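You operate a simulated robot arm through the tools that you are given. There is no shell and no other tool. Be economical: measure what you need, move in short steps, check, and stop when the job is done.

Carry out the task below with a simulated robot arm. There is one attempt and no reset: what you move stays moved.

TASK
Hang teal cap, brown belt and cedar block on the pegs labelled for them.
Fine: the black belt goes on SPARE.

Only the result counts: the job must be done as asked and must still hold three seconds after the hand-in. Knocking over, shifting, dropping, spilling or breaking anything else fails it. A push-on lid holds only when it is set on centred and level and pressed home; a screw cap is set on level and turned clockwise until tight.

THE ROBOT
A 6-joint arm with a two-finger parallel gripper, fixed in place. Base frame: the origin is at the foot of the arm, x ahead of it, y to its left, z up. Lengths are in m, angles in degrees, forces in N, time in s.
Its first joint turns from -115.0 to 115.0 degrees. Payload 4.2 kg.
The tool frame sits at the grasp point between the pads (the TCP): z along the fingers, y along the line on which they close. The tips reach 0.023 m beyond it. The gripper opens to 0.094 m. The fingers are 0.038 m wide and 0.01 m thick; the gripper's body (0.054 by 0.096 m) begins 0.039 m behind the TCP.
Orientation is that of the tool frame in the base frame, as a unit quaternion [x, y, z, w]. With the fingers straight down and closing along the base's y, the tool's x points along the base's -x, its y along +y and its z along -z.

THE INTERFACE
- The arm moves only by the tool arm_command. Its argument "series" is a list that holds one entry, the list of rows, each a list of 6 numbers: the shift along the tool's x, y, z in units of 500 mm (1.0 is 500 mm), then the turn, a rotation vector about the tool's x, y, z in units of 45 degrees (1.0 is 45 degrees). In form: [[[tx, ty, tz, rx, ry, rz], ...]]. A call has 1 to 8 rows; each row is the pose to reach, as a shift and turn from the pose commanded when the call began, along the tool's axes at that moment. "claw" is the finger opening in m, from 0 to 0.094, set as the call begins (left out, the last holds). A call with a number of a shift or a turn outside -1 to 1 is refused whole. Rows are played at 5 a second. More than 0.05 m and 8.6 degrees between two rows, or a gripper value outside its range, and nothing of the call is played. A pose out of reach is approached as far as the arm can. The call stops where the force on the tool passes 90 N (or 10 N more than at its start, if that is more) or the arm is blocked; 0.2 s more then pass. Each finger travels about 0.108 m/s and halts on what it meets, pressing with about 25 N; the grip force reading is that of the motor and also rises with nothing between the fingers. The clock runs only during rows and for 0.2 s after the last one: add rows that repeat a pose to give the fingers time. It gives the time, the measured TCP pose, the force on the tool (base axes), the opening and the grip force at its end, in the units of the frame above (readings bear some noise), and new pictures: "views" is both (left out), scene, wrist or none.
- Cameras (640 x 400 px; columns grow to the right, rows downward): "scene" is fixed at [0.049, 0.6493, 1.9287]; the picture's right is [-0.84, -0.55, 0.00], its down [-0.27, 0.42, -0.87] and it looks along [0.47, -0.73, -0.50] (base axes); focal length 337 px, centre (320, 200). "wrist" rides on the gripper at [-0.039, 0, -0.044] in the tool frame; the picture's right is [0.00, -1.00, 0.00], its down [0.97, 0.00, -0.24] and it looks along [0.24, 0.00, 0.97] (tool axes); focal length 218 px, centre (320, 200). There is no depth. A picture from a camera that has moved, and an enlarged one, comes with that camera's place and axes in the base frame and with its lens.
- slide_trunk(by): slides the trunk up (or, below 0, down) by that many m; the arm rides with it, the base frame stays. It gives what a move gives, with no picture.
- close_up(camera, box): a new picture of the part [left, top, right, bottom] of that camera's present view, enlarged. The clock stands still meanwhile.
- sign_off(): hands the job in; it is judged then, once.

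Go step by step. Nothing tells you positions but the pictures and the camera data: compare them with the known pose of the tool, close in by small moves and look again before you grip or let go. The budget is 120 turns and 150 pictures, counting those below and the enlarged ones. Unless the task says otherwise, let go and move clear before handing in, and close with one line.

The tools are called after ">>>" as a command line: name --argument value ..., lists and objects as JSON in quotes. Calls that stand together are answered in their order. arm_command: Moves the arm, as the interface text tells. Its arguments: {"type":"object","properties":{"series":{"type":"array"},"claw":{"type":"number"},"views":{"type":"string","enum":["both","scene","wrist","none"]}},"required":["series"]} The other tools are called the same way: slide_trunk (by) slides the trunk up or down; close_up (camera, box) takes an enlarged picture of a part of a camera's view; sign_off () hands the job in.

At the start:

```text
t: 0.0
position: [0.5028, -0.0218, 1.5539]
ee_rot: [0.0, 1.0, 0.0, 0.0]
wrist_force: [0.4, 0.0, -1.1]
width: 0.0939
finger_force: 0.1
trunk travel left (down, up): [-0.925, 0.065]
```

scene: 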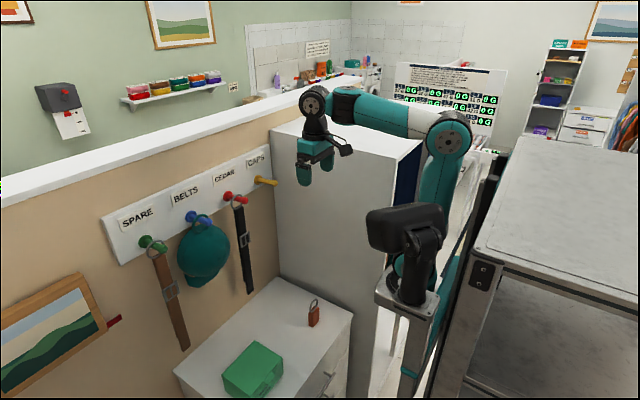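
wrist: 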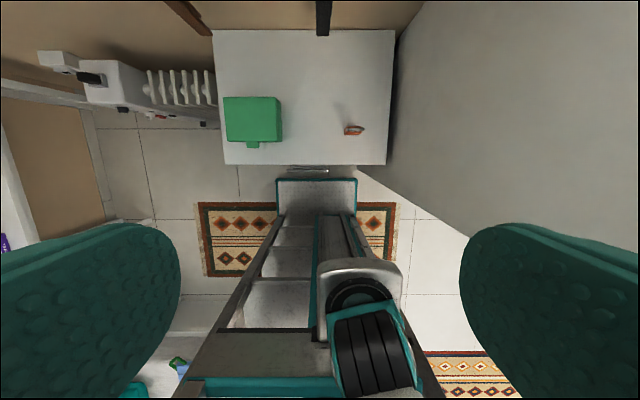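

The pegs seem to hold the brown belt (SPARE), the teal cap (BELTS) and the black belt (CEDAR), with CAPS empty and the cedar block on the dresser. I'll look closer before planning.

>>> close_up --camera "scene" --box '[100, 140, 290, 260]'

>>> close_up --camera "scene" --box '[100, 230, 370, 400]'

```text
3.33 times, centred on (195, 200) of scene
camera zoom: at [0.049, 0.6493, 1.9287], right [-0.84, -0.55, 0.0], down [-0.27, 0.42, -0.87], along [0.47, -0.73, -0.5], focal length 1122 px, centre (737, 200)
```

zoom: 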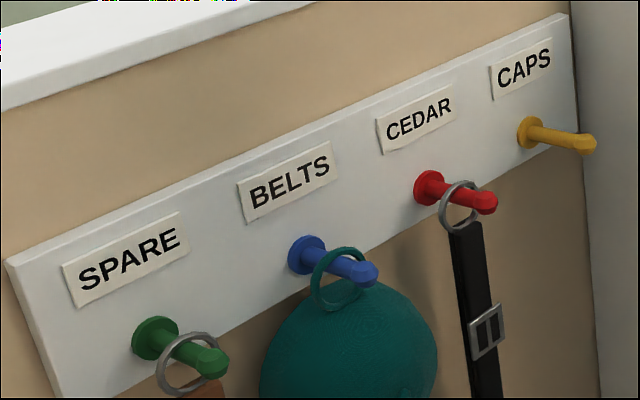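

```text
2.35 times, centred on (235, 315) of scene
camera zoom: at [0.049, 0.6493, 1.9287], right [-0.84, -0.55, 0.0], down [-0.27, 0.42, -0.87], along [0.47, -0.73, -0.5], focal length 792 px, centre (520, -71)
```

zoom: 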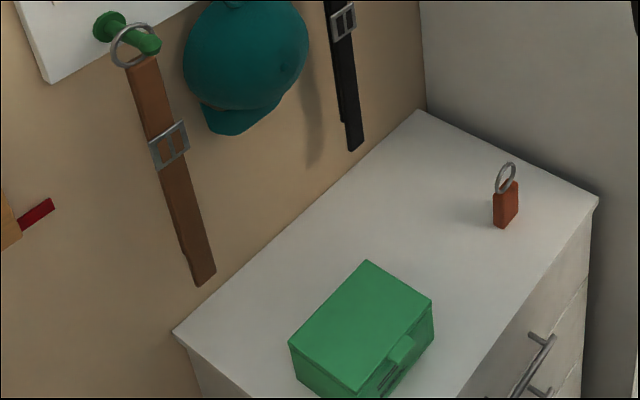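

The wall is near x≈1.0, with pegs at y≈0.23, 0.05, -0.12 and -0.29, z≈1.29, and tips at x≈0.875. I'll turn the tool horizontal, facing +x, so it can reach the rings.

>>> arm_command --series '[[[0, 0, 0, 0, -0.166, 0], [0, 0, 0, 0, -0.333, 0], [0, 0, 0, 0, -0.5, 0], [0, 0, 0, 0, -0.666, 0], [0, 0, 0, 0, -0.833, 0], [0, 0, 0, 0, -1, 0]]]' --views "none"

>>> arm_command --series '[[[0, 0, 0, 0, -0.166, 0], [0, 0, 0, 0, -0.333, 0], [0, 0, 0, 0, -0.5, 0], [0, 0, 0, 0, -0.666, 0], [0, 0, 0, 0, -0.833, 0], [0, 0, 0, 0, -1, 0]]]'

```text
t: 1.4
position: [0.5401, 0.0253, 1.5672]
ee_rot: [0.001, 0.924, -0.002, 0.384]
wrist_force: [0.1, 0.3, -0.1]
width: 0.094
finger_force: 0.1
out of reach, approached as far as the arm can: row 1, 3, 4, 5, 6
trunk travel left (down, up): [-0.925, 0.065]
```

```text
t: 2.8
position: [0.5407, 0.0251, 1.5678]
ee_rot: [-0.001, 0.705, -0.001, 0.709]
wrist_force: [0.1, -0.6, -0.3]
width: 0.0939
finger_force: 0.1
out of reach, approached as far as the arm can: row 1, 2, 3, 4, 5
trunk travel left (down, up): [-0.925, 0.065]
camera wrist: at [0.4955, 0.0251, 1.6072], right [0.0, -1.0, 0.0], down [-0.24, 0.0, -0.97], along [0.97, 0.0, -0.24], focal length 218 px, centre (320, 200)
```

scene: 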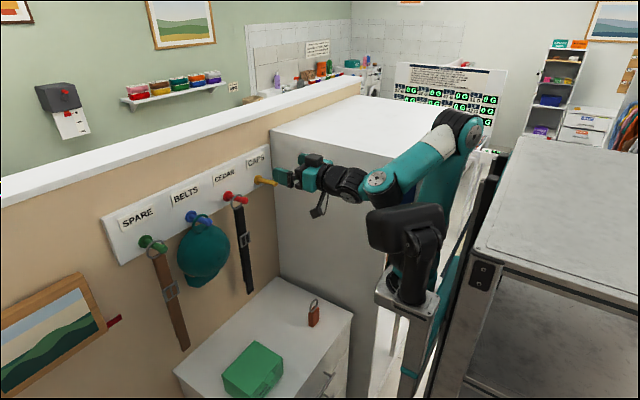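
wrist: 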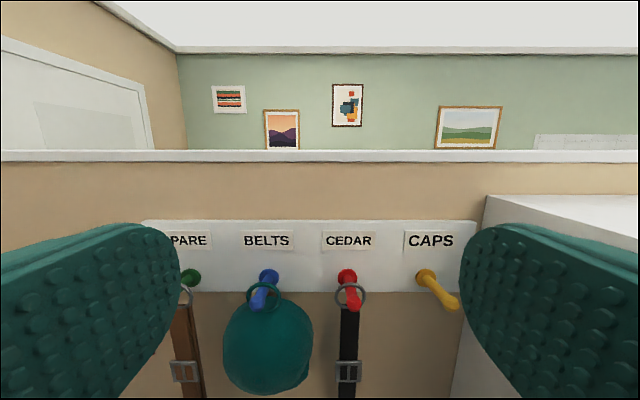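

The tool is horizontal now. Combining both cameras puts the board at x≈0.867, peg tips at x≈0.775, and pegs at y≈0.28, 0.12, -0.03 and -0.18, z≈1.365. Next I'll move in front of the cap's ring for a closer look.

>>> arm_command --series '[[[0.068, 0.038, 0.028, 0, 0, 0], [0.136, 0.076, 0.056, 0, 0, 0], [0.204, 0.114, 0.084, 0, 0, 0], [0.272, 0.152, 0.112, 0, 0, 0], [0.34, 0.19, 0.14, 0, 0, 0], [0.34, 0.19, 0.14, 0, 0, 0]]]' --views "wrist"

```text
t: 4.2
position: [0.6131, 0.1204, 1.3994]
ee_rot: [0.0, 0.707, -0.001, 0.707]
wrist_force: [-0.2, 0.3, -0.1]
width: 0.0939
finger_force: 0.0
trunk travel left (down, up): [-0.925, 0.065]
camera wrist: at [0.5682, 0.1196, 1.4386], right [0.0, -1.0, 0.0], down [-0.24, 0.0, -0.97], along [0.97, 0.0, -0.24], focal length 218 px, centre (320, 200)
```

wrist: 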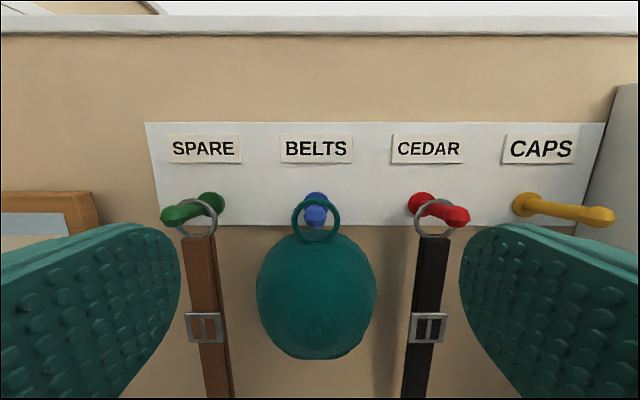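

The pegs are 0.15 m apart at y≈0.275, 0.125, -0.025 and -0.175, and the rings hang at x≈0.827, z≈1.35. I'm closing in on the cap ring, aiming slightly high to clear the crown.

>>> arm_command --series '[[[0.042, 0.005, 0.06, 0, 0, 0], [0.083, 0.009, 0.12, 0, 0, 0], [0.083, 0.009, 0.19, 0, 0, 0], [0.083, 0.009, 0.254, 0, 0, 0], [0.083, 0.009, 0.254, 0, 0, 0]]]'

```text
t: 5.4
position: [0.7387, 0.1234, 1.3566]
ee_rot: [-0.001, 0.707, 0.0, 0.707]
wrist_force: [0.2, 0.4, -0.3]
width: 0.094
finger_force: 0.0
trunk travel left (down, up): [-0.925, 0.065]
camera wrist: at [0.6945, 0.1229, 1.3964], right [0.0, -1.0, 0.0], down [-0.24, 0.0, -0.97], along [0.97, 0.0, -0.24], focal length 218 px, centre (320, 200)
```

scene: 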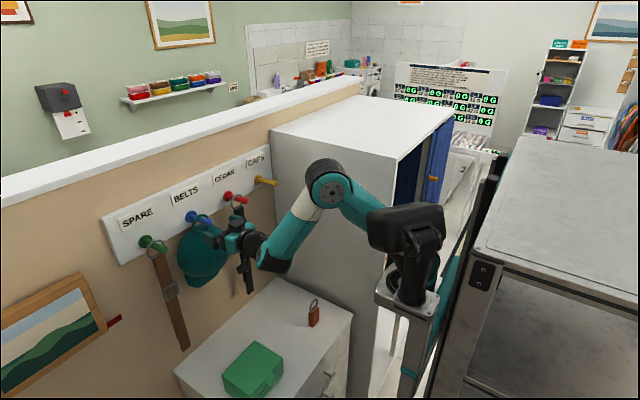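
wrist: 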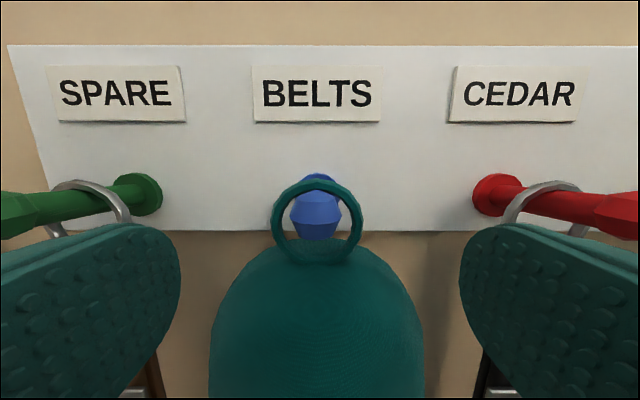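

The ring is centred in view and the peg tip is ahead. I'll ease forward so the fingertips reach about the ring plane.

>>> arm_command --series '[[[0, 0.002, 0.06, 0, 0, 0], [0, 0.002, 0.11, 0, 0, 0], [0, 0.002, 0.14, 0, 0, 0], [0, 0.002, 0.14, 0, 0, 0]]]' --views "wrist"

>>> close_up --camera "scene" --box '[160, 190, 280, 265]'

```text
t: 6.4
position: [0.808, 0.1248, 1.3551]
ee_rot: [-0.001, 0.707, -0.001, 0.707]
wrist_force: [0.2, 0.5, 0.1]
width: 0.0941
finger_force: 0.1
trunk travel left (down, up): [-0.925, 0.065]
camera wrist: at [0.7631, 0.125, 1.3946], right [0.0, -1.0, 0.0], down [-0.24, 0.0, -0.97], along [0.97, 0.0, -0.24], focal length 218 px, centre (320, 200)
```

wrist: 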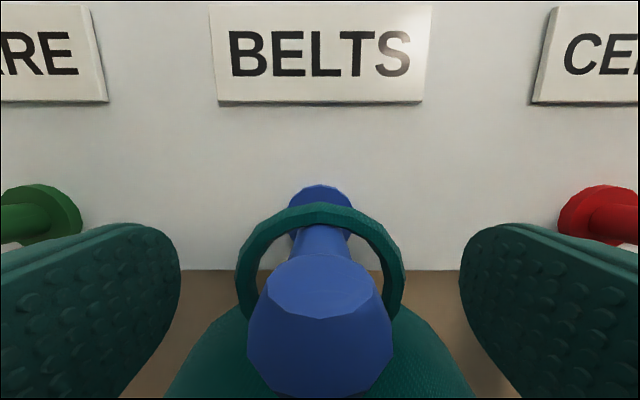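

```text
5.33 times, centred on (220, 228) of scene
camera zoom: at [0.049, 0.6493, 1.9287], right [-0.84, -0.55, 0.0], down [-0.27, 0.42, -0.87], along [0.47, -0.73, -0.5], focal length 1795 px, centre (853, 53)
```

zoom: 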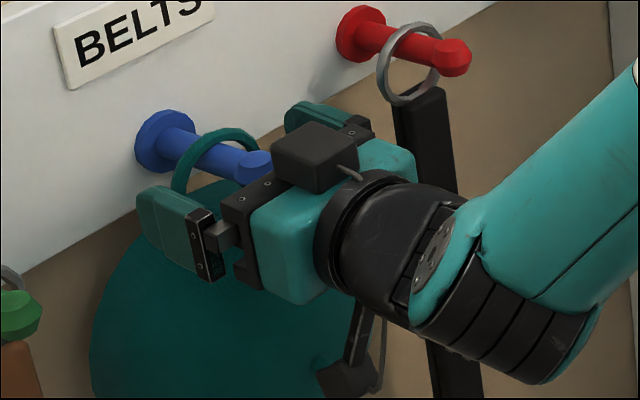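

The ring is about 5 mm beyond the fingertips. I'll go 10 mm further and close on it.

>>> arm_command --series '[[[0, 0, 0.01, 0, 0, 0], [0, 0, 0.02, 0, 0, 0], [0, 0, 0.02, 0, 0, 0]]]' --views "none"

>>> arm_command --series '[[[0, 0, 0, 0, 0, 0], [0, 0, 0, 0, 0, 0], [0, 0, 0, 0, 0, 0], [0, 0, 0, 0, 0, 0]]]' --claw 0.03 --views "wrist"

```text
t: 7.2
position: [0.8172, 0.1245, 1.3555]
ee_rot: [-0.001, 0.707, 0.0, 0.707]
wrist_force: [-0.6, -0.3, 0.7]
width: 0.0939
finger_force: 0.1
trunk travel left (down, up): [-0.925, 0.065]
```

```text
t: 8.2
position: [0.8181, 0.1258, 1.3563]
ee_rot: [-0.001, 0.707, 0.0, 0.707]
wrist_force: [-0.2, -0.2, -1.1]
width: 0.0707
finger_force: 24.9
trunk travel left (down, up): [-0.925, 0.065]
camera wrist: at [0.773, 0.1254, 1.395], right [0.0, -1.0, 0.0], down [-0.24, 0.0, -0.97], along [0.97, 0.0, -0.24], focal length 218 px, centre (320, 200)
```

wrist: 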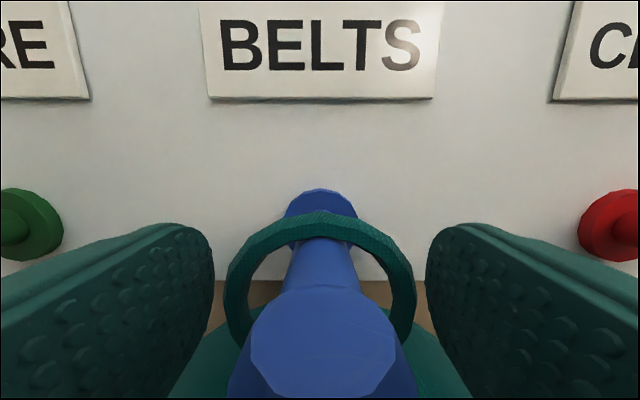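

The fingers stopped at 0.071, wider than the ring, so their lower edges are on the cap's crown. I'll reopen, go up 11 mm and close again.

>>> arm_command --series '[[[0, 0, 0, 0, 0, 0], [0, 0, 0, 0, 0, 0], [-0.012, 0, 0, 0, 0, 0], [-0.022, 0, 0, 0, 0, 0], [-0.022, 0, 0, 0, 0, 0]]]' --claw 0.09 --views "none"

>>> arm_command --series '[[[0, 0, 0, 0, 0, 0], [0, 0, 0, 0, 0, 0], [0, 0, 0, 0, 0, 0], [0, 0, 0, 0, 0, 0]]]' --claw 0.03 --views "wrist"

```text
t: 9.4
position: [0.8178, 0.1258, 1.3678]
ee_rot: [-0.001, 0.707, -0.001, 0.707]
wrist_force: [-0.2, -0.7, 0.0]
width: 0.0901
finger_force: 0.0
trunk travel left (down, up): [-0.925, 0.065]
```

```text
t: 10.4
position: [0.8172, 0.1263, 1.3679]
ee_rot: [-0.001, 0.707, 0.0, 0.707]
wrist_force: [0.5, -0.4, 0.0]
width: 0.0629
finger_force: 25.2
trunk travel left (down, up): [-0.925, 0.065]
camera wrist: at [0.7727, 0.1256, 1.4074], right [0.0, -1.0, 0.0], down [-0.24, 0.0, -0.97], along [0.97, 0.0, -0.24], focal length 218 px, centre (320, 200)
```

wrist: 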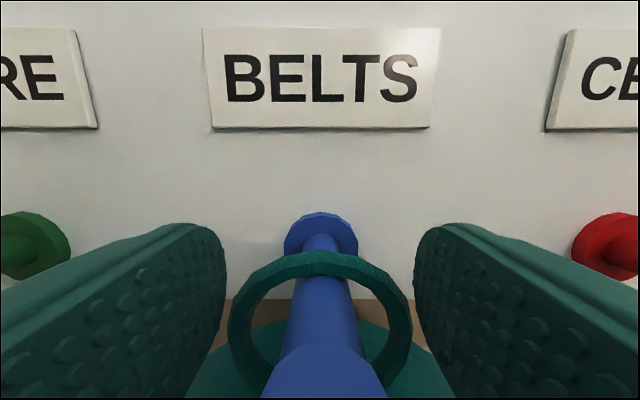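

Width 0.063 matches the ring, so it's gripped. I'll lift 20 mm to centre it on the peg, then check.

>>> arm_command --series '[[[-0.01, 0, 0, 0, 0, 0], [-0.02, 0, 0, 0, 0, 0], [-0.03, 0, 0, 0, 0, 0], [-0.04, 0, 0, 0, 0, 0], [-0.04, 0, 0, 0, 0, 0]]]' --claw 0.03 --views "wrist"

```text
t: 11.6
position: [0.8176, 0.1252, 1.3875]
ee_rot: [0.0, 0.707, -0.001, 0.707]
wrist_force: [-0.3, 0.4, -1.7]
width: 0.0628
finger_force: 25.3
trunk travel left (down, up): [-0.925, 0.065]
camera wrist: at [0.7726, 0.1252, 1.4271], right [0.0, -1.0, 0.0], down [-0.24, 0.0, -0.97], along [0.97, 0.0, -0.24], focal length 218 px, centre (320, 200)
```

wrist: 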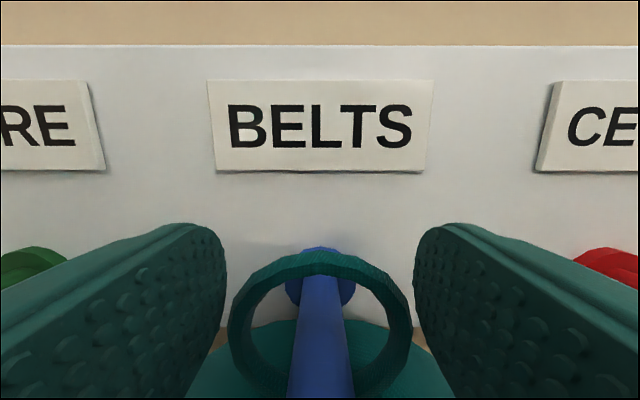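

The ring came up with the gripper and sits clear around the peg. Now I'll withdraw along -x.

>>> arm_command --series '[[[0, 0, -0.03, 0, 0, 0], [0, 0, -0.07, 0, 0, 0], [0, 0, -0.11, 0, 0, 0], [0, 0, -0.16, 0, 0, 0], [0, 0, -0.21, 0, 0, 0], [0, 0, -0.26, 0, 0, 0], [0, 0, -0.3, 0, 0, 0], [0, 0, -0.3, 0, 0, 0]]]' --claw 0.03

```text
t: 13.4
position: [0.6679, 0.1258, 1.3883]
ee_rot: [-0.001, 0.707, 0.001, 0.707]
wrist_force: [-0.3, 0.2, -0.5]
width: 0.0627
finger_force: 24.9
trunk travel left (down, up): [-0.925, 0.065]
camera wrist: at [0.6231, 0.1259, 1.4274], right [0.0, -1.0, 0.0], down [-0.24, 0.0, -0.97], along [0.97, 0.0, -0.24], focal length 218 px, centre (320, 200)
```

scene: 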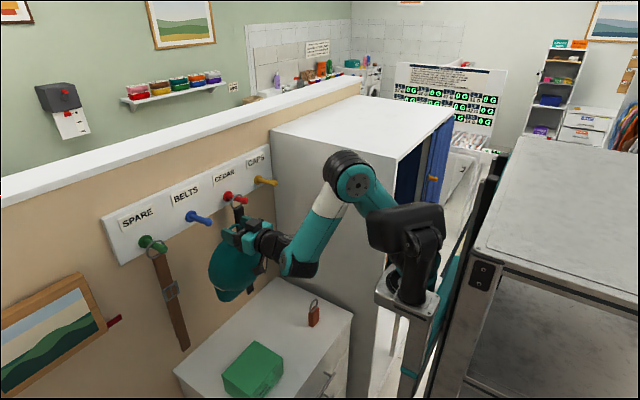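
wrist: 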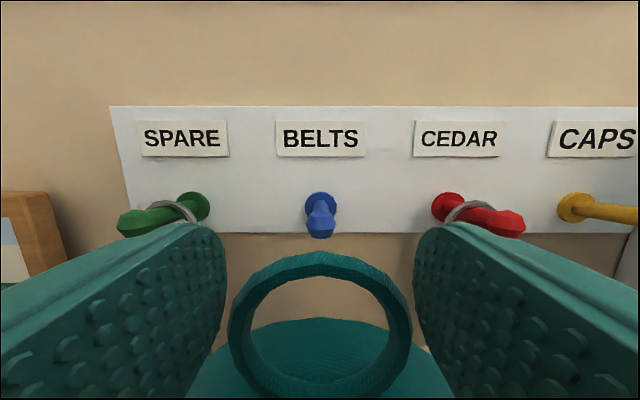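

The cap is free and held by its ring. I'll move it across in front of CAPS (y≈-0.175).

>>> arm_command --series '[[[0, -0.075, 0, 0, 0, 0], [0, -0.15, 0, 0, 0, 0], [0, -0.225, 0, 0, 0, 0], [0, -0.3, 0, 0, 0, 0], [0, -0.375, 0, 0, 0, 0], [0, -0.45, 0, 0, 0, 0], [0, -0.53, 0, 0, 0, 0], [0, -0.6, 0, 0, 0, 0]]]' --claw 0.03

```text
t: 15.2
position: [0.6664, -0.0948, 1.3821]
ee_rot: [0.0, 0.712, 0.0, 0.702]
wrist_force: [0.2, -0.1, -1.1]
width: 0.0617
finger_force: 24.9
out of reach, approached as far as the arm can: row 6, 7, 8
trunk travel left (down, up): [-0.925, 0.065]
camera wrist: at [0.623, -0.0953, 1.4212], right [0.0, -1.0, 0.0], down [-0.25, 0.0, -0.97], along [0.97, 0.0, -0.25], focal length 218 px, centre (320, 200)
```

scene: 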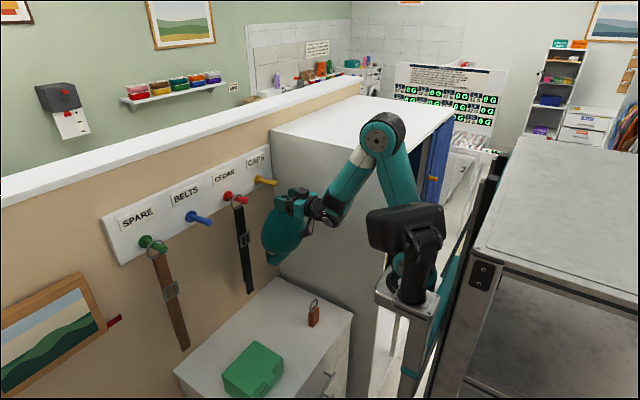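
wrist: 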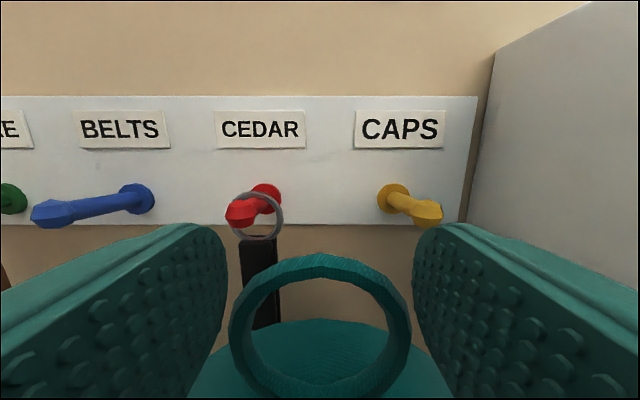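

The arm folds too tightly to go further at this height. I'll lower the trunk and raise the tool relative to it for more room.

>>> slide_trunk --by -0.15

>>> arm_command --series '[[[-0.075, 0, 0, 0, 0, 0], [-0.15, 0, 0, 0, 0, 0], [-0.22, 0, 0, 0, 0, 0], [-0.3, 0, 0, 0, 0, 0], [-0.3, 0, 0, 0, 0, 0]]]' --claw 0.03 --views "scene"

```text
t: 16.9
position: [0.6663, -0.0944, 1.2311]
ee_rot: [0.001, 0.712, -0.001, 0.702]
wrist_force: [0.4, 0.3, -1.2]
width: 0.0615
finger_force: 25.1
trunk travel left (down, up): [-0.775, 0.215]
```

```text
t: 18.1
position: [0.6688, -0.0937, 1.3813]
ee_rot: [0.0, 0.713, -0.001, 0.701]
wrist_force: [-0.1, 0.0, -1.0]
width: 0.0615
finger_force: 25.1
trunk travel left (down, up): [-0.775, 0.215]
```

scene: 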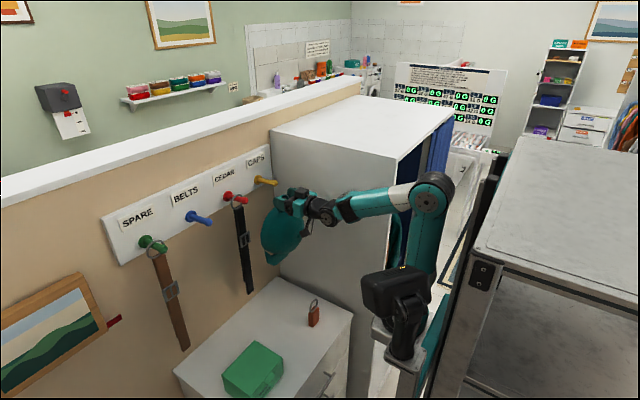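

The elbow has room now. I'll continue to y=-0.175 and level the tool.

>>> arm_command --series '[[[-0.007, -0.055, 0, 0, -0.01, 0], [-0.013, -0.11, 0, 0, -0.021, 0], [-0.013, -0.163, 0, 0, -0.021, 0], [-0.013, -0.163, 0, 0, -0.021, 0]]]' --claw 0.03

```text
t: 19.1
position: [0.6675, -0.176, 1.3883]
ee_rot: [0.001, 0.706, -0.001, 0.708]
wrist_force: [0.7, 0.3, -0.4]
width: 0.0613
finger_force: 25.1
trunk travel left (down, up): [-0.775, 0.215]
camera wrist: at [0.6234, -0.1767, 1.4277], right [0.0, -1.0, 0.0], down [-0.24, 0.0, -0.97], along [0.97, 0.0, -0.24], focal length 218 px, centre (320, 200)
```

scene: 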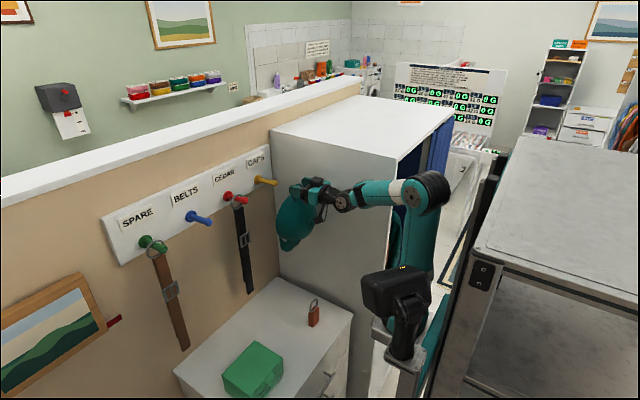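
wrist: 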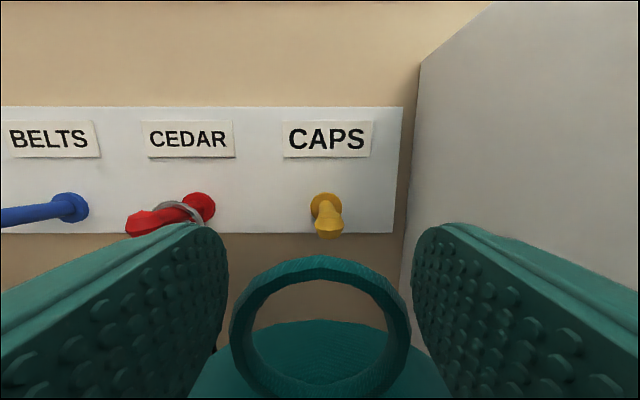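

Compared with the BELTS view, the CAPS peg sits about 6 mm further right. I'll correct for that and slide the ring onto the peg.

>>> arm_command --series '[[[0, -0.013, 0.03, 0, 0, 0], [0, -0.013, 0.09, 0, 0, 0], [0, -0.013, 0.15, 0, 0, 0], [0, -0.013, 0.18, 0, 0, 0], [0, -0.013, 0.18, 0, 0, 0]]]' --claw 0.03

```text
t: 20.4
position: [0.7586, -0.1814, 1.3869]
ee_rot: [0.001, 0.706, -0.001, 0.708]
wrist_force: [-0.7, 0.6, -1.1]
width: 0.0613
finger_force: 25.6
trunk travel left (down, up): [-0.775, 0.215]
camera wrist: at [0.7145, -0.1819, 1.4261], right [0.0, -1.0, 0.0], down [-0.24, 0.0, -0.97], along [0.97, 0.0, -0.24], focal length 218 px, centre (320, 200)
```

scene: 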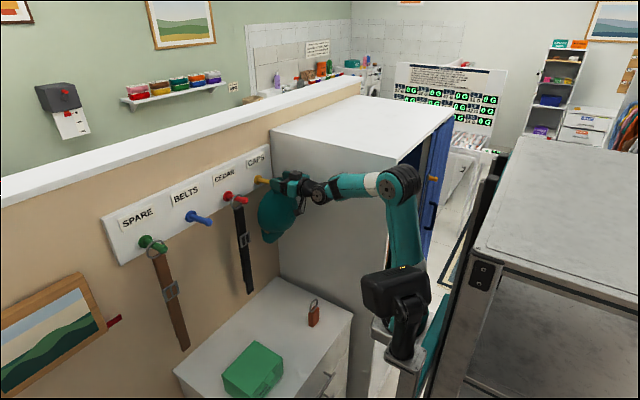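
wrist: 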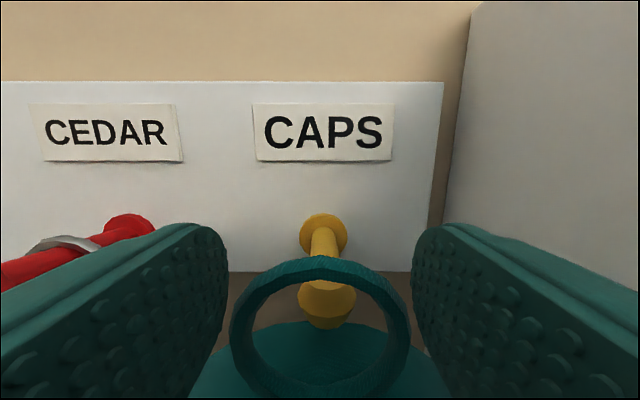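

The peg tip is inside the ring opening. I'll carry on to the same depth the cap had before.

>>> arm_command --series '[[[0, -0.006, 0.03, 0, 0, 0], [0, -0.006, 0.06, 0, 0, 0], [0, -0.006, 0.09, 0, 0, 0], [0, -0.006, 0.117, 0, 0, 0], [0, -0.006, 0.117, 0, 0, 0]]]' --claw 0.03 --views "wrist"

```text
t: 21.6
position: [0.8183, -0.1861, 1.3878]
ee_rot: [0.001, 0.706, -0.001, 0.708]
wrist_force: [-0.1, 0.4, -1.1]
width: 0.0609
finger_force: 25.2
trunk travel left (down, up): [-0.775, 0.215]
camera wrist: at [0.7741, -0.1856, 1.427], right [0.0, -1.0, 0.0], down [-0.24, 0.0, -0.97], along [0.97, 0.0, -0.24], focal length 218 px, centre (320, 200)
```

wrist: 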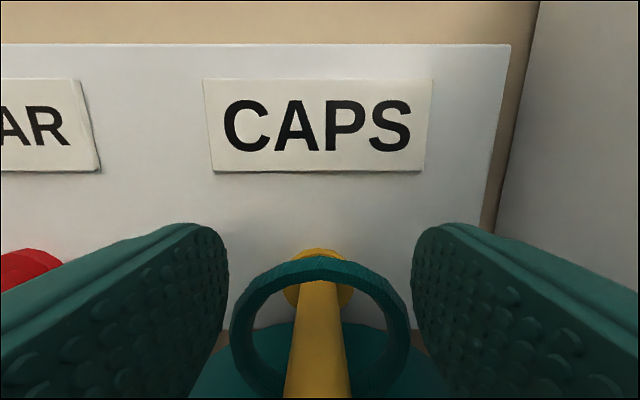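

The peg is through the ring. I'll lower 20 mm until the ring rests on the peg, then open and look.

>>> arm_command --series '[[[0.01, 0, 0, 0, 0, 0], [0.02, 0, 0, 0, 0, 0], [0.03, 0, 0, 0, 0, 0], [0.039, 0, 0, 0, 0, 0], [0.039, 0, 0, 0, 0, 0]]]' --claw 0.03 --views "none"

>>> arm_command --series '[[[0, 0, 0, 0, 0, 0], [0, 0, 0, 0, 0, 0], [0, 0, 0, 0, 0, 0]]]' --claw 0.09 --views "wrist"

```text
t: 22.8
position: [0.8182, -0.1855, 1.3707]
ee_rot: [0.0, 0.705, 0.0, 0.71]
wrist_force: [5.9, -0.5, 11.8]
width: 0.0606
finger_force: 25.2
trunk travel left (down, up): [-0.775, 0.215]
```

```text
t: 23.6
position: [0.8176, -0.1866, 1.3685]
ee_rot: [0.001, 0.707, -0.001, 0.707]
wrist_force: [0.5, -0.1, -0.2]
width: 0.09
finger_force: 0.2
trunk travel left (down, up): [-0.775, 0.215]
camera wrist: at [0.7727, -0.1862, 1.4074], right [0.0, -1.0, 0.0], down [-0.24, 0.0, -0.97], along [0.97, 0.0, -0.24], focal length 218 px, centre (320, 200)
```

wrist: 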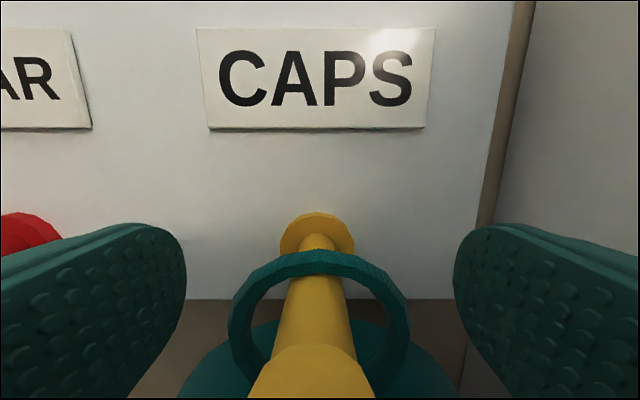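

The cap hangs on CAPS. I'll retreat straight back and move toward the brown belt.

>>> arm_command --series '[[[0, 0, -0.06, 0, 0, 0], [0, 0, -0.13, 0, 0, 0], [0, 0, -0.22, 0, 0, 0], [0, 0, -0.3, 0, 0, 0], [0, 0.09, -0.3, 0, 0, 0], [0, 0.18, -0.3, 0, 0, 0], [0, 0.27, -0.3, 0, 0, 0], [0, 0.36, -0.3, 0, 0, 0]]]' --views "scene"

>>> arm_command --series '[[[0, 0.09, 0, 0, 0, 0], [0, 0.18, 0, 0, 0, 0], [0.005, 0.27, 0, 0, 0, 0], [0.01, 0.36, 0, 0, 0, 0], [0.02, 0.45, 0, 0, 0, 0], [0.03, 0.5, 0, 0, 0, 0], [0.03, 0.563, 0, 0, 0, 0], [0.03, 0.563, 0, 0, 0, 0]]]'

```text
t: 25.4
position: [0.6671, -0.0032, 1.367]
ee_rot: [0.002, 0.706, -0.001, 0.708]
wrist_force: [-0.1, -0.5, 0.0]
width: 0.0901
finger_force: 0.0
trunk travel left (down, up): [-0.775, 0.215]
```

scene: 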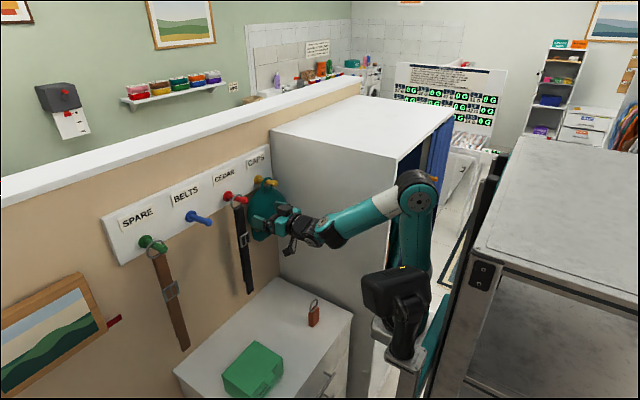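

```text
t: 27.1
position: [0.6685, 0.2765, 1.3534]
ee_rot: [0.001, 0.706, -0.001, 0.708]
wrist_force: [0.0, -0.8, -0.2]
width: 0.09
finger_force: 0.1
trunk travel left (down, up): [-0.775, 0.215]
camera wrist: at [0.6245, 0.2764, 1.3921], right [0.0, -1.0, 0.0], down [-0.24, 0.0, -0.97], along [0.97, 0.0, -0.24], focal length 218 px, centre (320, 200)
```

scene: 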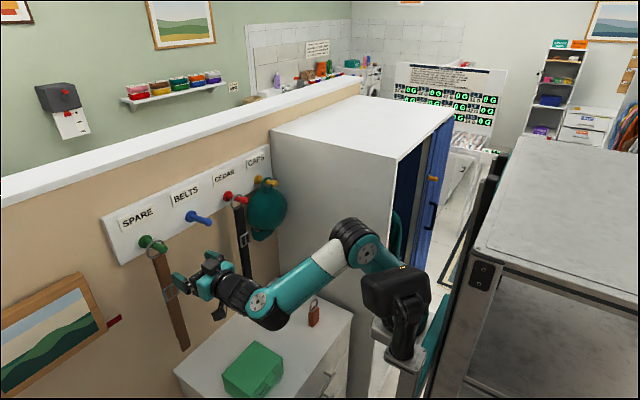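
wrist: 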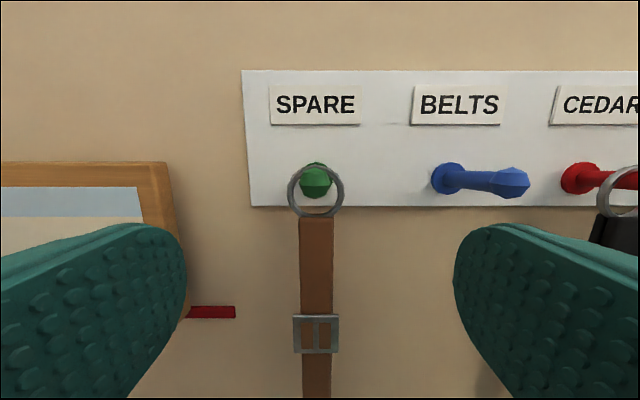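

The brown belt's ring is centred ahead on SPARE (y≈0.279). I'll advance around it at the same depth as before and close.

>>> arm_command --series '[[[0, 0.006, 0.06, 0, 0, 0], [0, 0.006, 0.13, 0, 0, 0], [0, 0.006, 0.2, 0, 0, 0], [0, 0.006, 0.26, 0, 0, 0], [0, 0.006, 0.297, 0, 0, 0], [0, 0.006, 0.297, 0, 0, 0]]]' --views "wrist"

```text
t: 28.6
position: [0.8176, 0.2795, 1.3532]
ee_rot: [0.001, 0.706, -0.001, 0.708]
wrist_force: [-0.3, 1.2, -0.3]
width: 0.0895
finger_force: 0.0
trunk travel left (down, up): [-0.775, 0.215]
camera wrist: at [0.772, 0.2797, 1.394], right [0.0, -1.0, 0.0], down [-0.24, 0.0, -0.97], along [0.97, 0.0, -0.24], focal length 218 px, centre (320, 200)
```

wrist: 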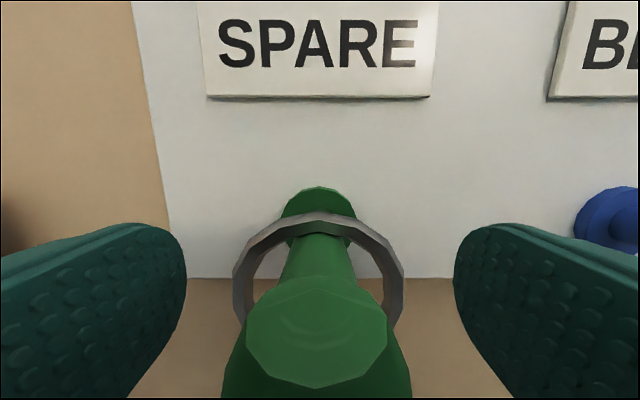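

>>> arm_command --series '[[[0, 0, 0, 0, 0, 0], [0, 0, 0, 0, 0, 0], [0, 0, 0, 0, 0, 0], [0, 0, 0, 0, 0, 0]]]' --claw 0.03 --views "wrist"

```text
t: 29.6
position: [0.8161, 0.2805, 1.3547]
ee_rot: [0.001, 0.706, -0.001, 0.708]
wrist_force: [1.7, 0.2, 0.7]
width: 0.0659
finger_force: 25.0
trunk travel left (down, up): [-0.775, 0.215]
camera wrist: at [0.7719, 0.2795, 1.3941], right [0.0, -1.0, 0.0], down [-0.24, 0.0, -0.97], along [0.97, 0.0, -0.24], focal length 218 px, centre (320, 200)
```

wrist: 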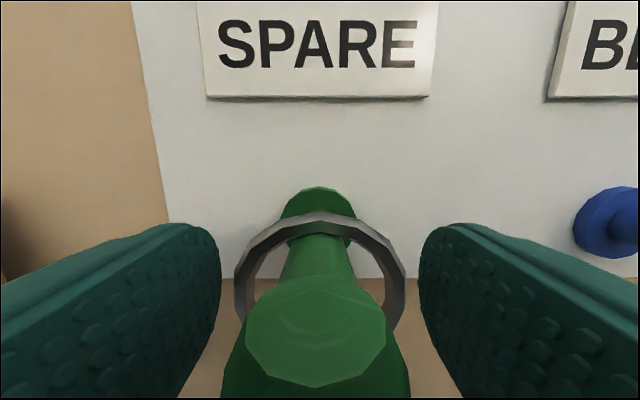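

The grip stopped at 0.066, slightly wider than the ring looks. A small lift will show whether the belt follows.

>>> arm_command --series '[[[-0.008, 0, 0, 0, 0, 0], [-0.016, 0, 0, 0, 0, 0], [-0.024, 0, 0, 0, 0, 0], [-0.024, 0, 0, 0, 0, 0]]]' --claw 0.03

```text
t: 30.6
position: [0.8176, 0.28, 1.3649]
ee_rot: [0.0, 0.706, -0.001, 0.708]
wrist_force: [0.0, -0.1, -1.7]
width: 0.0661
finger_force: 25.6
trunk travel left (down, up): [-0.775, 0.215]
camera wrist: at [0.7728, 0.2787, 1.4043], right [0.0, -1.0, 0.0], down [-0.24, 0.0, -0.97], along [0.97, 0.0, -0.24], focal length 218 px, centre (320, 200)
```

scene: 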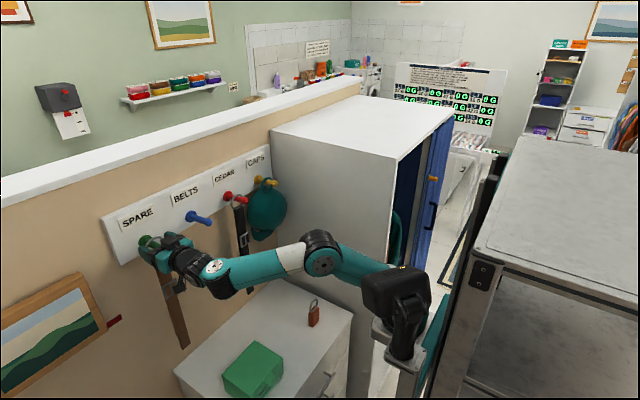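
wrist: 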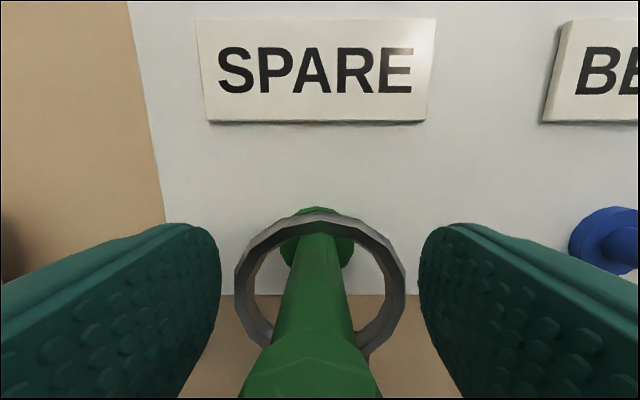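

The belt moves with the gripper. I'll raise it slightly more and withdraw.

>>> arm_command --series '[[[-0.006, 0, 0, 0, 0, 0], [-0.012, 0, 0, 0, 0, 0], [-0.012, 0, -0.04, 0, 0, 0], [-0.012, 0, -0.09, 0, 0, 0], [-0.012, 0, -0.14, 0, 0, 0], [-0.012, 0, -0.2, 0, 0, 0], [-0.012, 0, -0.26, 0, 0, 0], [-0.012, 0, -0.3, 0, 0, 0]]]' --claw 0.03

```text
t: 32.4
position: [0.6677, 0.2776, 1.3718]
ee_rot: [0.001, 0.707, -0.001, 0.708]
wrist_force: [0.2, -0.9, -2.3]
width: 0.066
finger_force: 25.0
trunk travel left (down, up): [-0.775, 0.215]
camera wrist: at [0.6235, 0.2785, 1.4109], right [0.0, -1.0, 0.0], down [-0.24, 0.0, -0.97], along [0.97, 0.0, -0.24], focal length 218 px, centre (320, 200)
```

scene: 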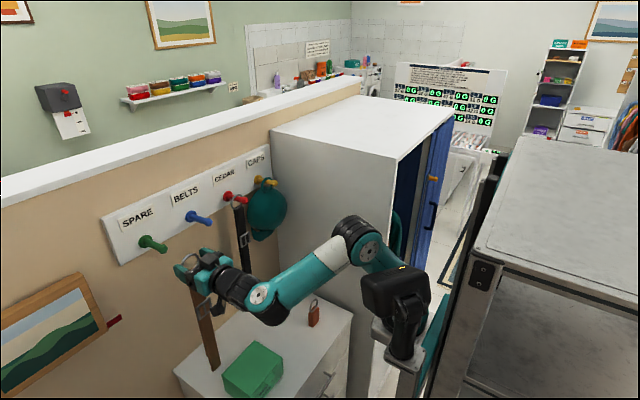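
wrist: 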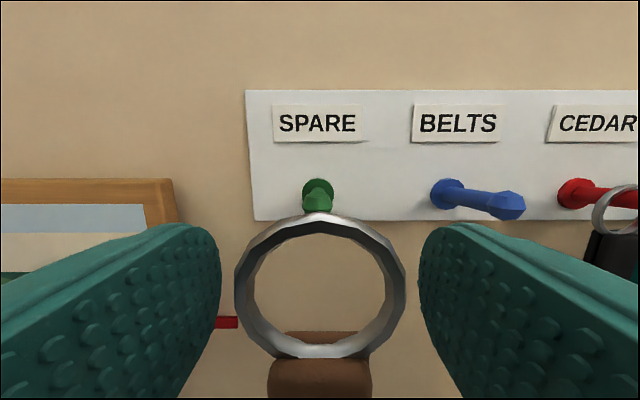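

The brown belt is free. I'll shift over to BELTS.

>>> arm_command --series '[[[0, -0.05, 0, 0, 0, 0], [0, -0.1, 0, 0, 0, 0], [0, -0.15, 0, 0, 0, 0], [0, -0.2, 0, 0, 0, 0], [0, -0.25, 0, 0, 0, 0], [0, -0.304, 0, 0, 0, 0], [0, -0.304, 0, 0, 0, 0], [0, -0.304, 0, 0, 0, 0]]]' --claw 0.03 --views "wrist"

```text
t: 34.1
position: [0.6675, 0.128, 1.3712]
ee_rot: [0.0, 0.707, 0.0, 0.707]
wrist_force: [0.2, -0.1, -2.0]
width: 0.066
finger_force: 25.0
trunk travel left (down, up): [-0.775, 0.215]
camera wrist: at [0.6229, 0.1272, 1.4108], right [0.0, -1.0, 0.0], down [-0.24, 0.0, -0.97], along [0.97, 0.0, -0.24], focal length 218 px, centre (320, 200)
```

wrist: 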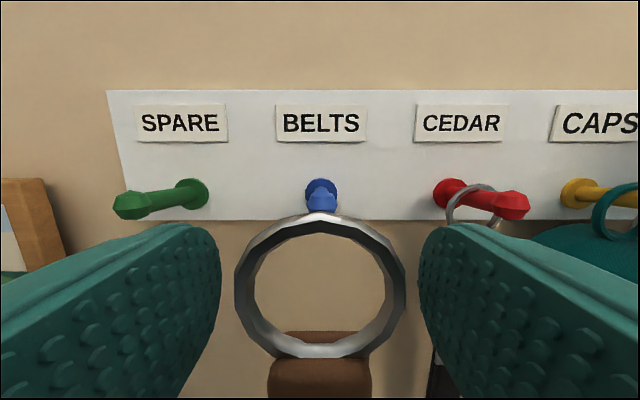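

Aligned the same way it came off SPARE, so I'll push the ring onto BELTS.

>>> arm_command --series '[[[0, 0, 0.05, 0, 0, 0], [0, 0, 0.1, 0, 0, 0], [0, 0, 0.15, 0, 0, 0], [0, 0, 0.2, 0, 0, 0], [0, 0, 0.25, 0, 0, 0], [0, 0, 0.3, 0, 0, 0], [0, 0, 0.3, 0, 0, 0]]]' --claw 0.03

```text
t: 35.8
position: [0.817, 0.1284, 1.3723]
ee_rot: [0.001, 0.706, -0.002, 0.708]
wrist_force: [-0.2, 0.0, -2.1]
width: 0.0661
finger_force: 24.8
trunk travel left (down, up): [-0.775, 0.215]
camera wrist: at [0.7724, 0.1278, 1.4116], right [0.0, -1.0, 0.0], down [-0.24, 0.0, -0.97], along [0.97, 0.0, -0.24], focal length 218 px, centre (320, 200)
```

scene: 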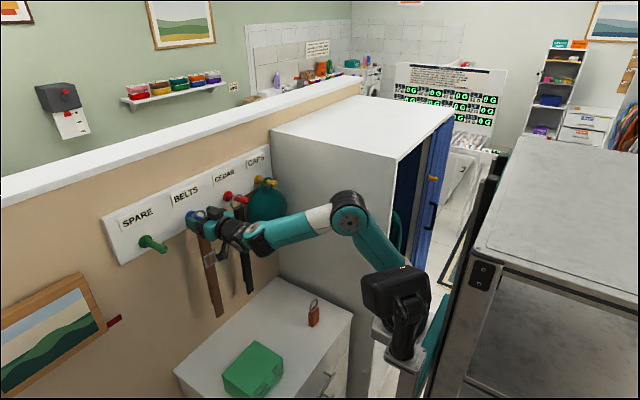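
wrist: 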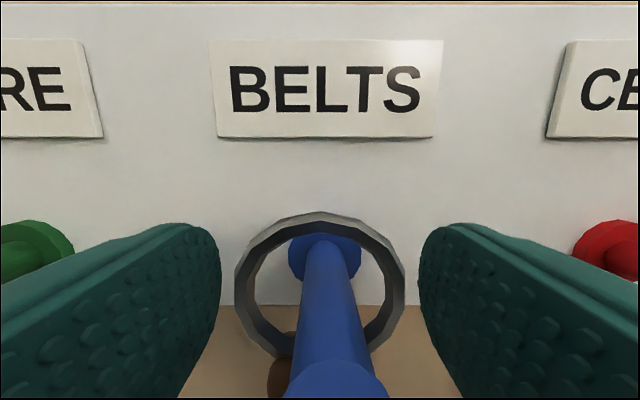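

The peg is through the ring. I'll lower, release and check.

>>> arm_command --series '[[[0.01, 0, 0, 0, 0, 0], [0.02, 0, 0, 0, 0, 0], [0.03, 0, 0, 0, 0, 0], [0.037, 0, 0, 0, 0, 0], [0.037, 0, 0, 0, 0, 0]]]' --claw 0.03 --views "none"

>>> arm_command --series '[[[0, 0, 0, 0, 0, 0], [0, 0, 0, 0, 0, 0], [0, 0, 0, 0, 0, 0]]]' --claw 0.09 --views "wrist"

```text
t: 37.0
position: [0.8154, 0.1259, 1.3538]
ee_rot: [0.002, 0.705, -0.002, 0.709]
wrist_force: [1.7, 1.0, 6.3]
width: 0.0659
finger_force: 25.2
trunk travel left (down, up): [-0.775, 0.215]
```

```text
t: 37.8
position: [0.8164, 0.1266, 1.3526]
ee_rot: [0.001, 0.707, -0.001, 0.708]
wrist_force: [0.5, 0.3, 0.3]
width: 0.09
finger_force: 0.0
trunk travel left (down, up): [-0.775, 0.215]
camera wrist: at [0.7724, 0.1262, 1.3926], right [0.0, -1.0, 0.0], down [-0.24, 0.0, -0.97], along [0.97, 0.0, -0.24], focal length 218 px, centre (320, 200)
```

wrist: 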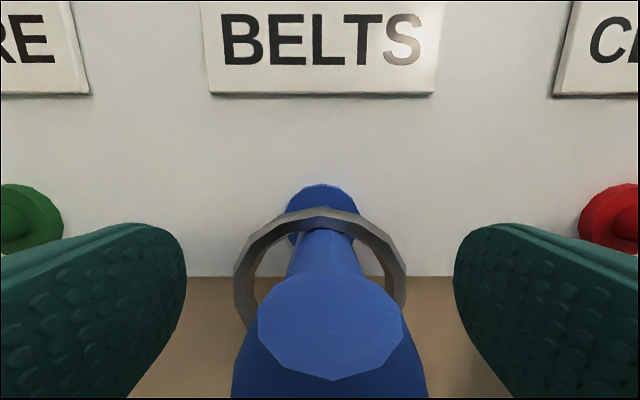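

The belt hangs on BELTS. I'll retreat and move in front of the black belt on CEDAR.

>>> arm_command --series '[[[0, 0, -0.06, 0, 0, 0], [0, 0, -0.13, 0, 0, 0], [0, 0, -0.22, 0, 0, 0], [0, 0, -0.3, 0, 0, 0], [0, -0.09, -0.3, 0, 0, 0], [0, -0.18, -0.3, 0, 0, 0], [0, -0.26, -0.3, 0, 0, 0], [0, -0.308, -0.3, 0, 0, 0]]]'

```text
t: 39.5
position: [0.6668, -0.0256, 1.3516]
ee_rot: [0.0, 0.706, 0.0, 0.708]
wrist_force: [0.6, 0.2, -0.8]
width: 0.0896
finger_force: 0.1
trunk travel left (down, up): [-0.775, 0.215]
camera wrist: at [0.6225, -0.0262, 1.391], right [0.0, -1.0, 0.0], down [-0.24, 0.0, -0.97], along [0.97, 0.0, -0.24], focal length 218 px, centre (320, 200)
```

scene: 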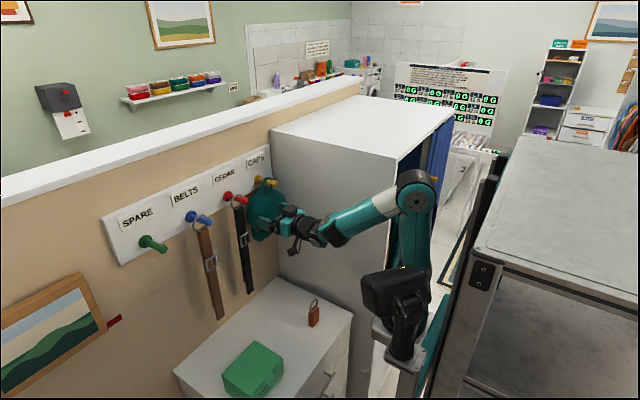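
wrist: 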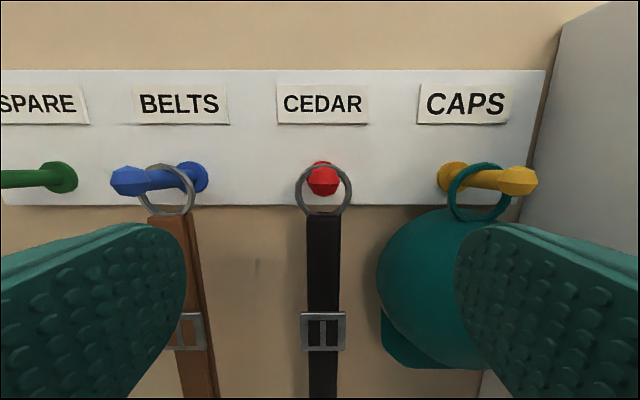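

The black belt's ring is centred ahead, and the cap is clear of the finger path. I'm advancing.

>>> arm_command --series '[[[-0.002, -0.007, 0.06, 0, 0, 0], [-0.002, -0.007, 0.13, 0, 0, 0], [-0.002, -0.007, 0.2, 0, 0, 0], [-0.002, -0.007, 0.26, 0, 0, 0], [-0.002, -0.007, 0.3, 0, 0, 0], [-0.002, -0.007, 0.3, 0, 0, 0]]]' --views "wrist"

>>> arm_command --series '[[[0, 0, 0, 0, 0, 0], [0, 0, 0, 0, 0, 0], [0, 0, 0, 0, 0, 0], [0, 0, 0, 0, 0, 0]]]' --claw 0.03 --views "wrist"

```text
t: 41.0
position: [0.8173, -0.0291, 1.3557]
ee_rot: [0.0, 0.706, -0.001, 0.708]
wrist_force: [1.2, 0.5, -0.2]
width: 0.0899
finger_force: 0.0
trunk travel left (down, up): [-0.775, 0.215]
camera wrist: at [0.773, -0.0307, 1.3947], right [0.0, -1.0, 0.0], down [-0.24, 0.0, -0.97], along [0.97, 0.0, -0.24], focal length 218 px, centre (320, 200)
```

wrist: 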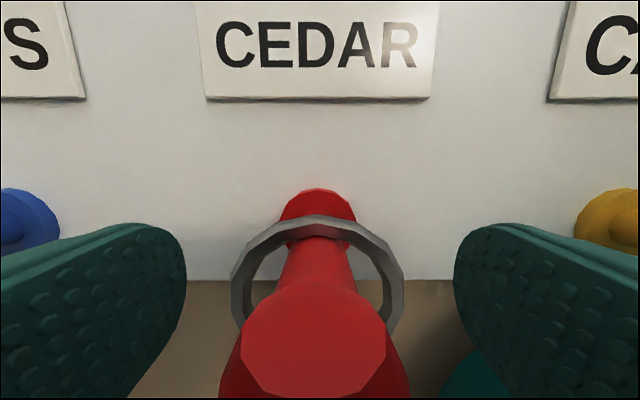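

```text
t: 42.0
position: [0.817, -0.0297, 1.3553]
ee_rot: [0.001, 0.707, -0.001, 0.707]
wrist_force: [2.0, -0.1, 1.3]
width: 0.066
finger_force: 25.2
trunk travel left (down, up): [-0.775, 0.215]
camera wrist: at [0.7728, -0.0306, 1.3949], right [0.0, -1.0, 0.0], down [-0.24, 0.0, -0.97], along [0.97, 0.0, -0.24], focal length 218 px, centre (320, 200)
```

wrist: 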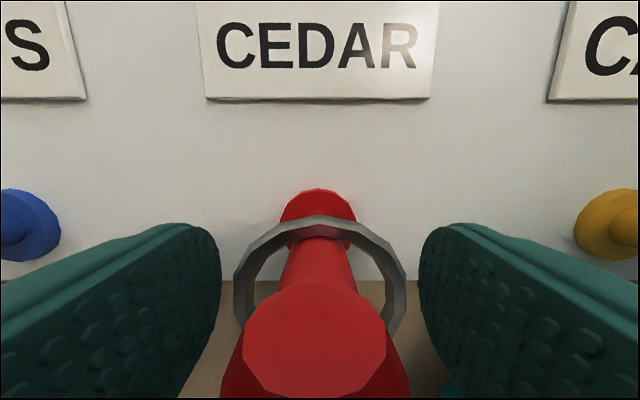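

Same grip as with the brown belt. I'll lift 18 mm, then withdraw.

>>> arm_command --series '[[[-0.009, 0, 0, 0, 0, 0], [-0.018, 0, 0, 0, 0, 0], [-0.027, 0, 0, 0, 0, 0], [-0.036, 0, 0, 0, 0, 0], [-0.036, 0, 0, 0, 0, 0]]]' --claw 0.03 --views "wrist"

>>> arm_command --series '[[[0, 0, -0.04, 0, 0, 0], [0, 0, -0.08, 0, 0, 0], [0, 0, -0.13, 0, 0, 0], [0, 0, -0.18, 0, 0, 0], [0, 0, -0.23, 0, 0, 0], [0, 0, -0.28, 0, 0, 0], [0, 0, -0.34, 0, 0, 0], [0, 0, -0.34, 0, 0, 0]]]' --claw 0.03

```text
t: 43.1
position: [0.8161, -0.0305, 1.3724]
ee_rot: [0.001, 0.706, -0.001, 0.708]
wrist_force: [-0.1, -0.5, -3.1]
width: 0.0662
finger_force: 24.8
trunk travel left (down, up): [-0.775, 0.215]
camera wrist: at [0.7724, -0.0317, 1.4115], right [0.0, -1.0, 0.0], down [-0.24, 0.0, -0.97], along [0.97, 0.0, -0.24], focal length 218 px, centre (320, 200)
```

wrist: 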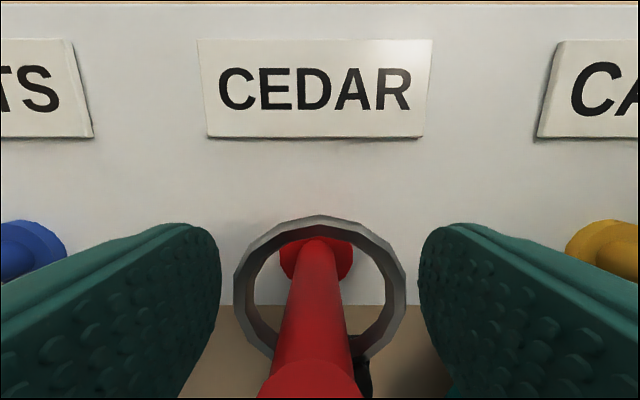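

```text
t: 45.0
position: [0.6484, -0.0331, 1.3711]
ee_rot: [0.001, 0.706, -0.002, 0.708]
wrist_force: [0.1, -0.3, -2.1]
width: 0.0659
finger_force: 25.2
trunk travel left (down, up): [-0.775, 0.215]
camera wrist: at [0.6029, -0.032, 1.4105], right [0.0, -1.0, 0.0], down [-0.24, 0.0, -0.97], along [0.97, 0.0, -0.24], focal length 218 px, centre (320, 200)
```

scene: 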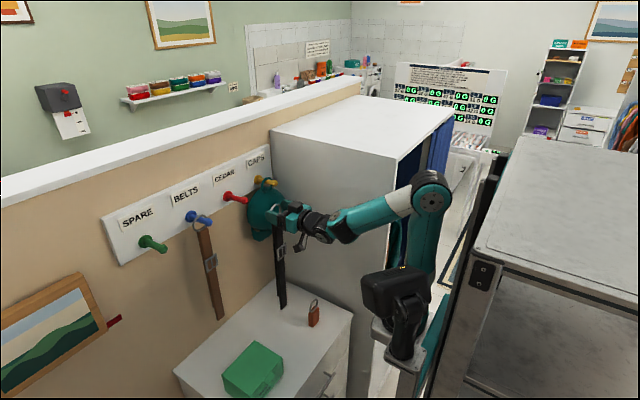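
wrist: 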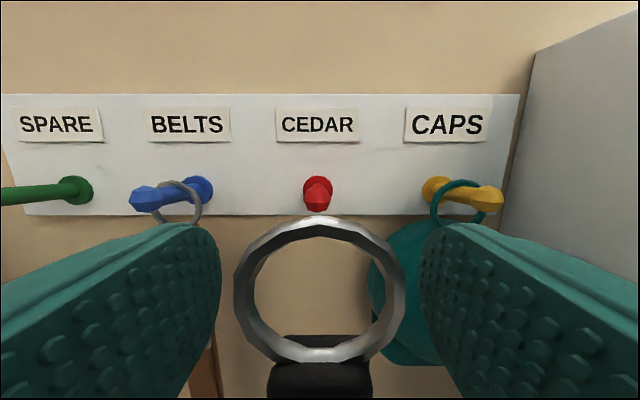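

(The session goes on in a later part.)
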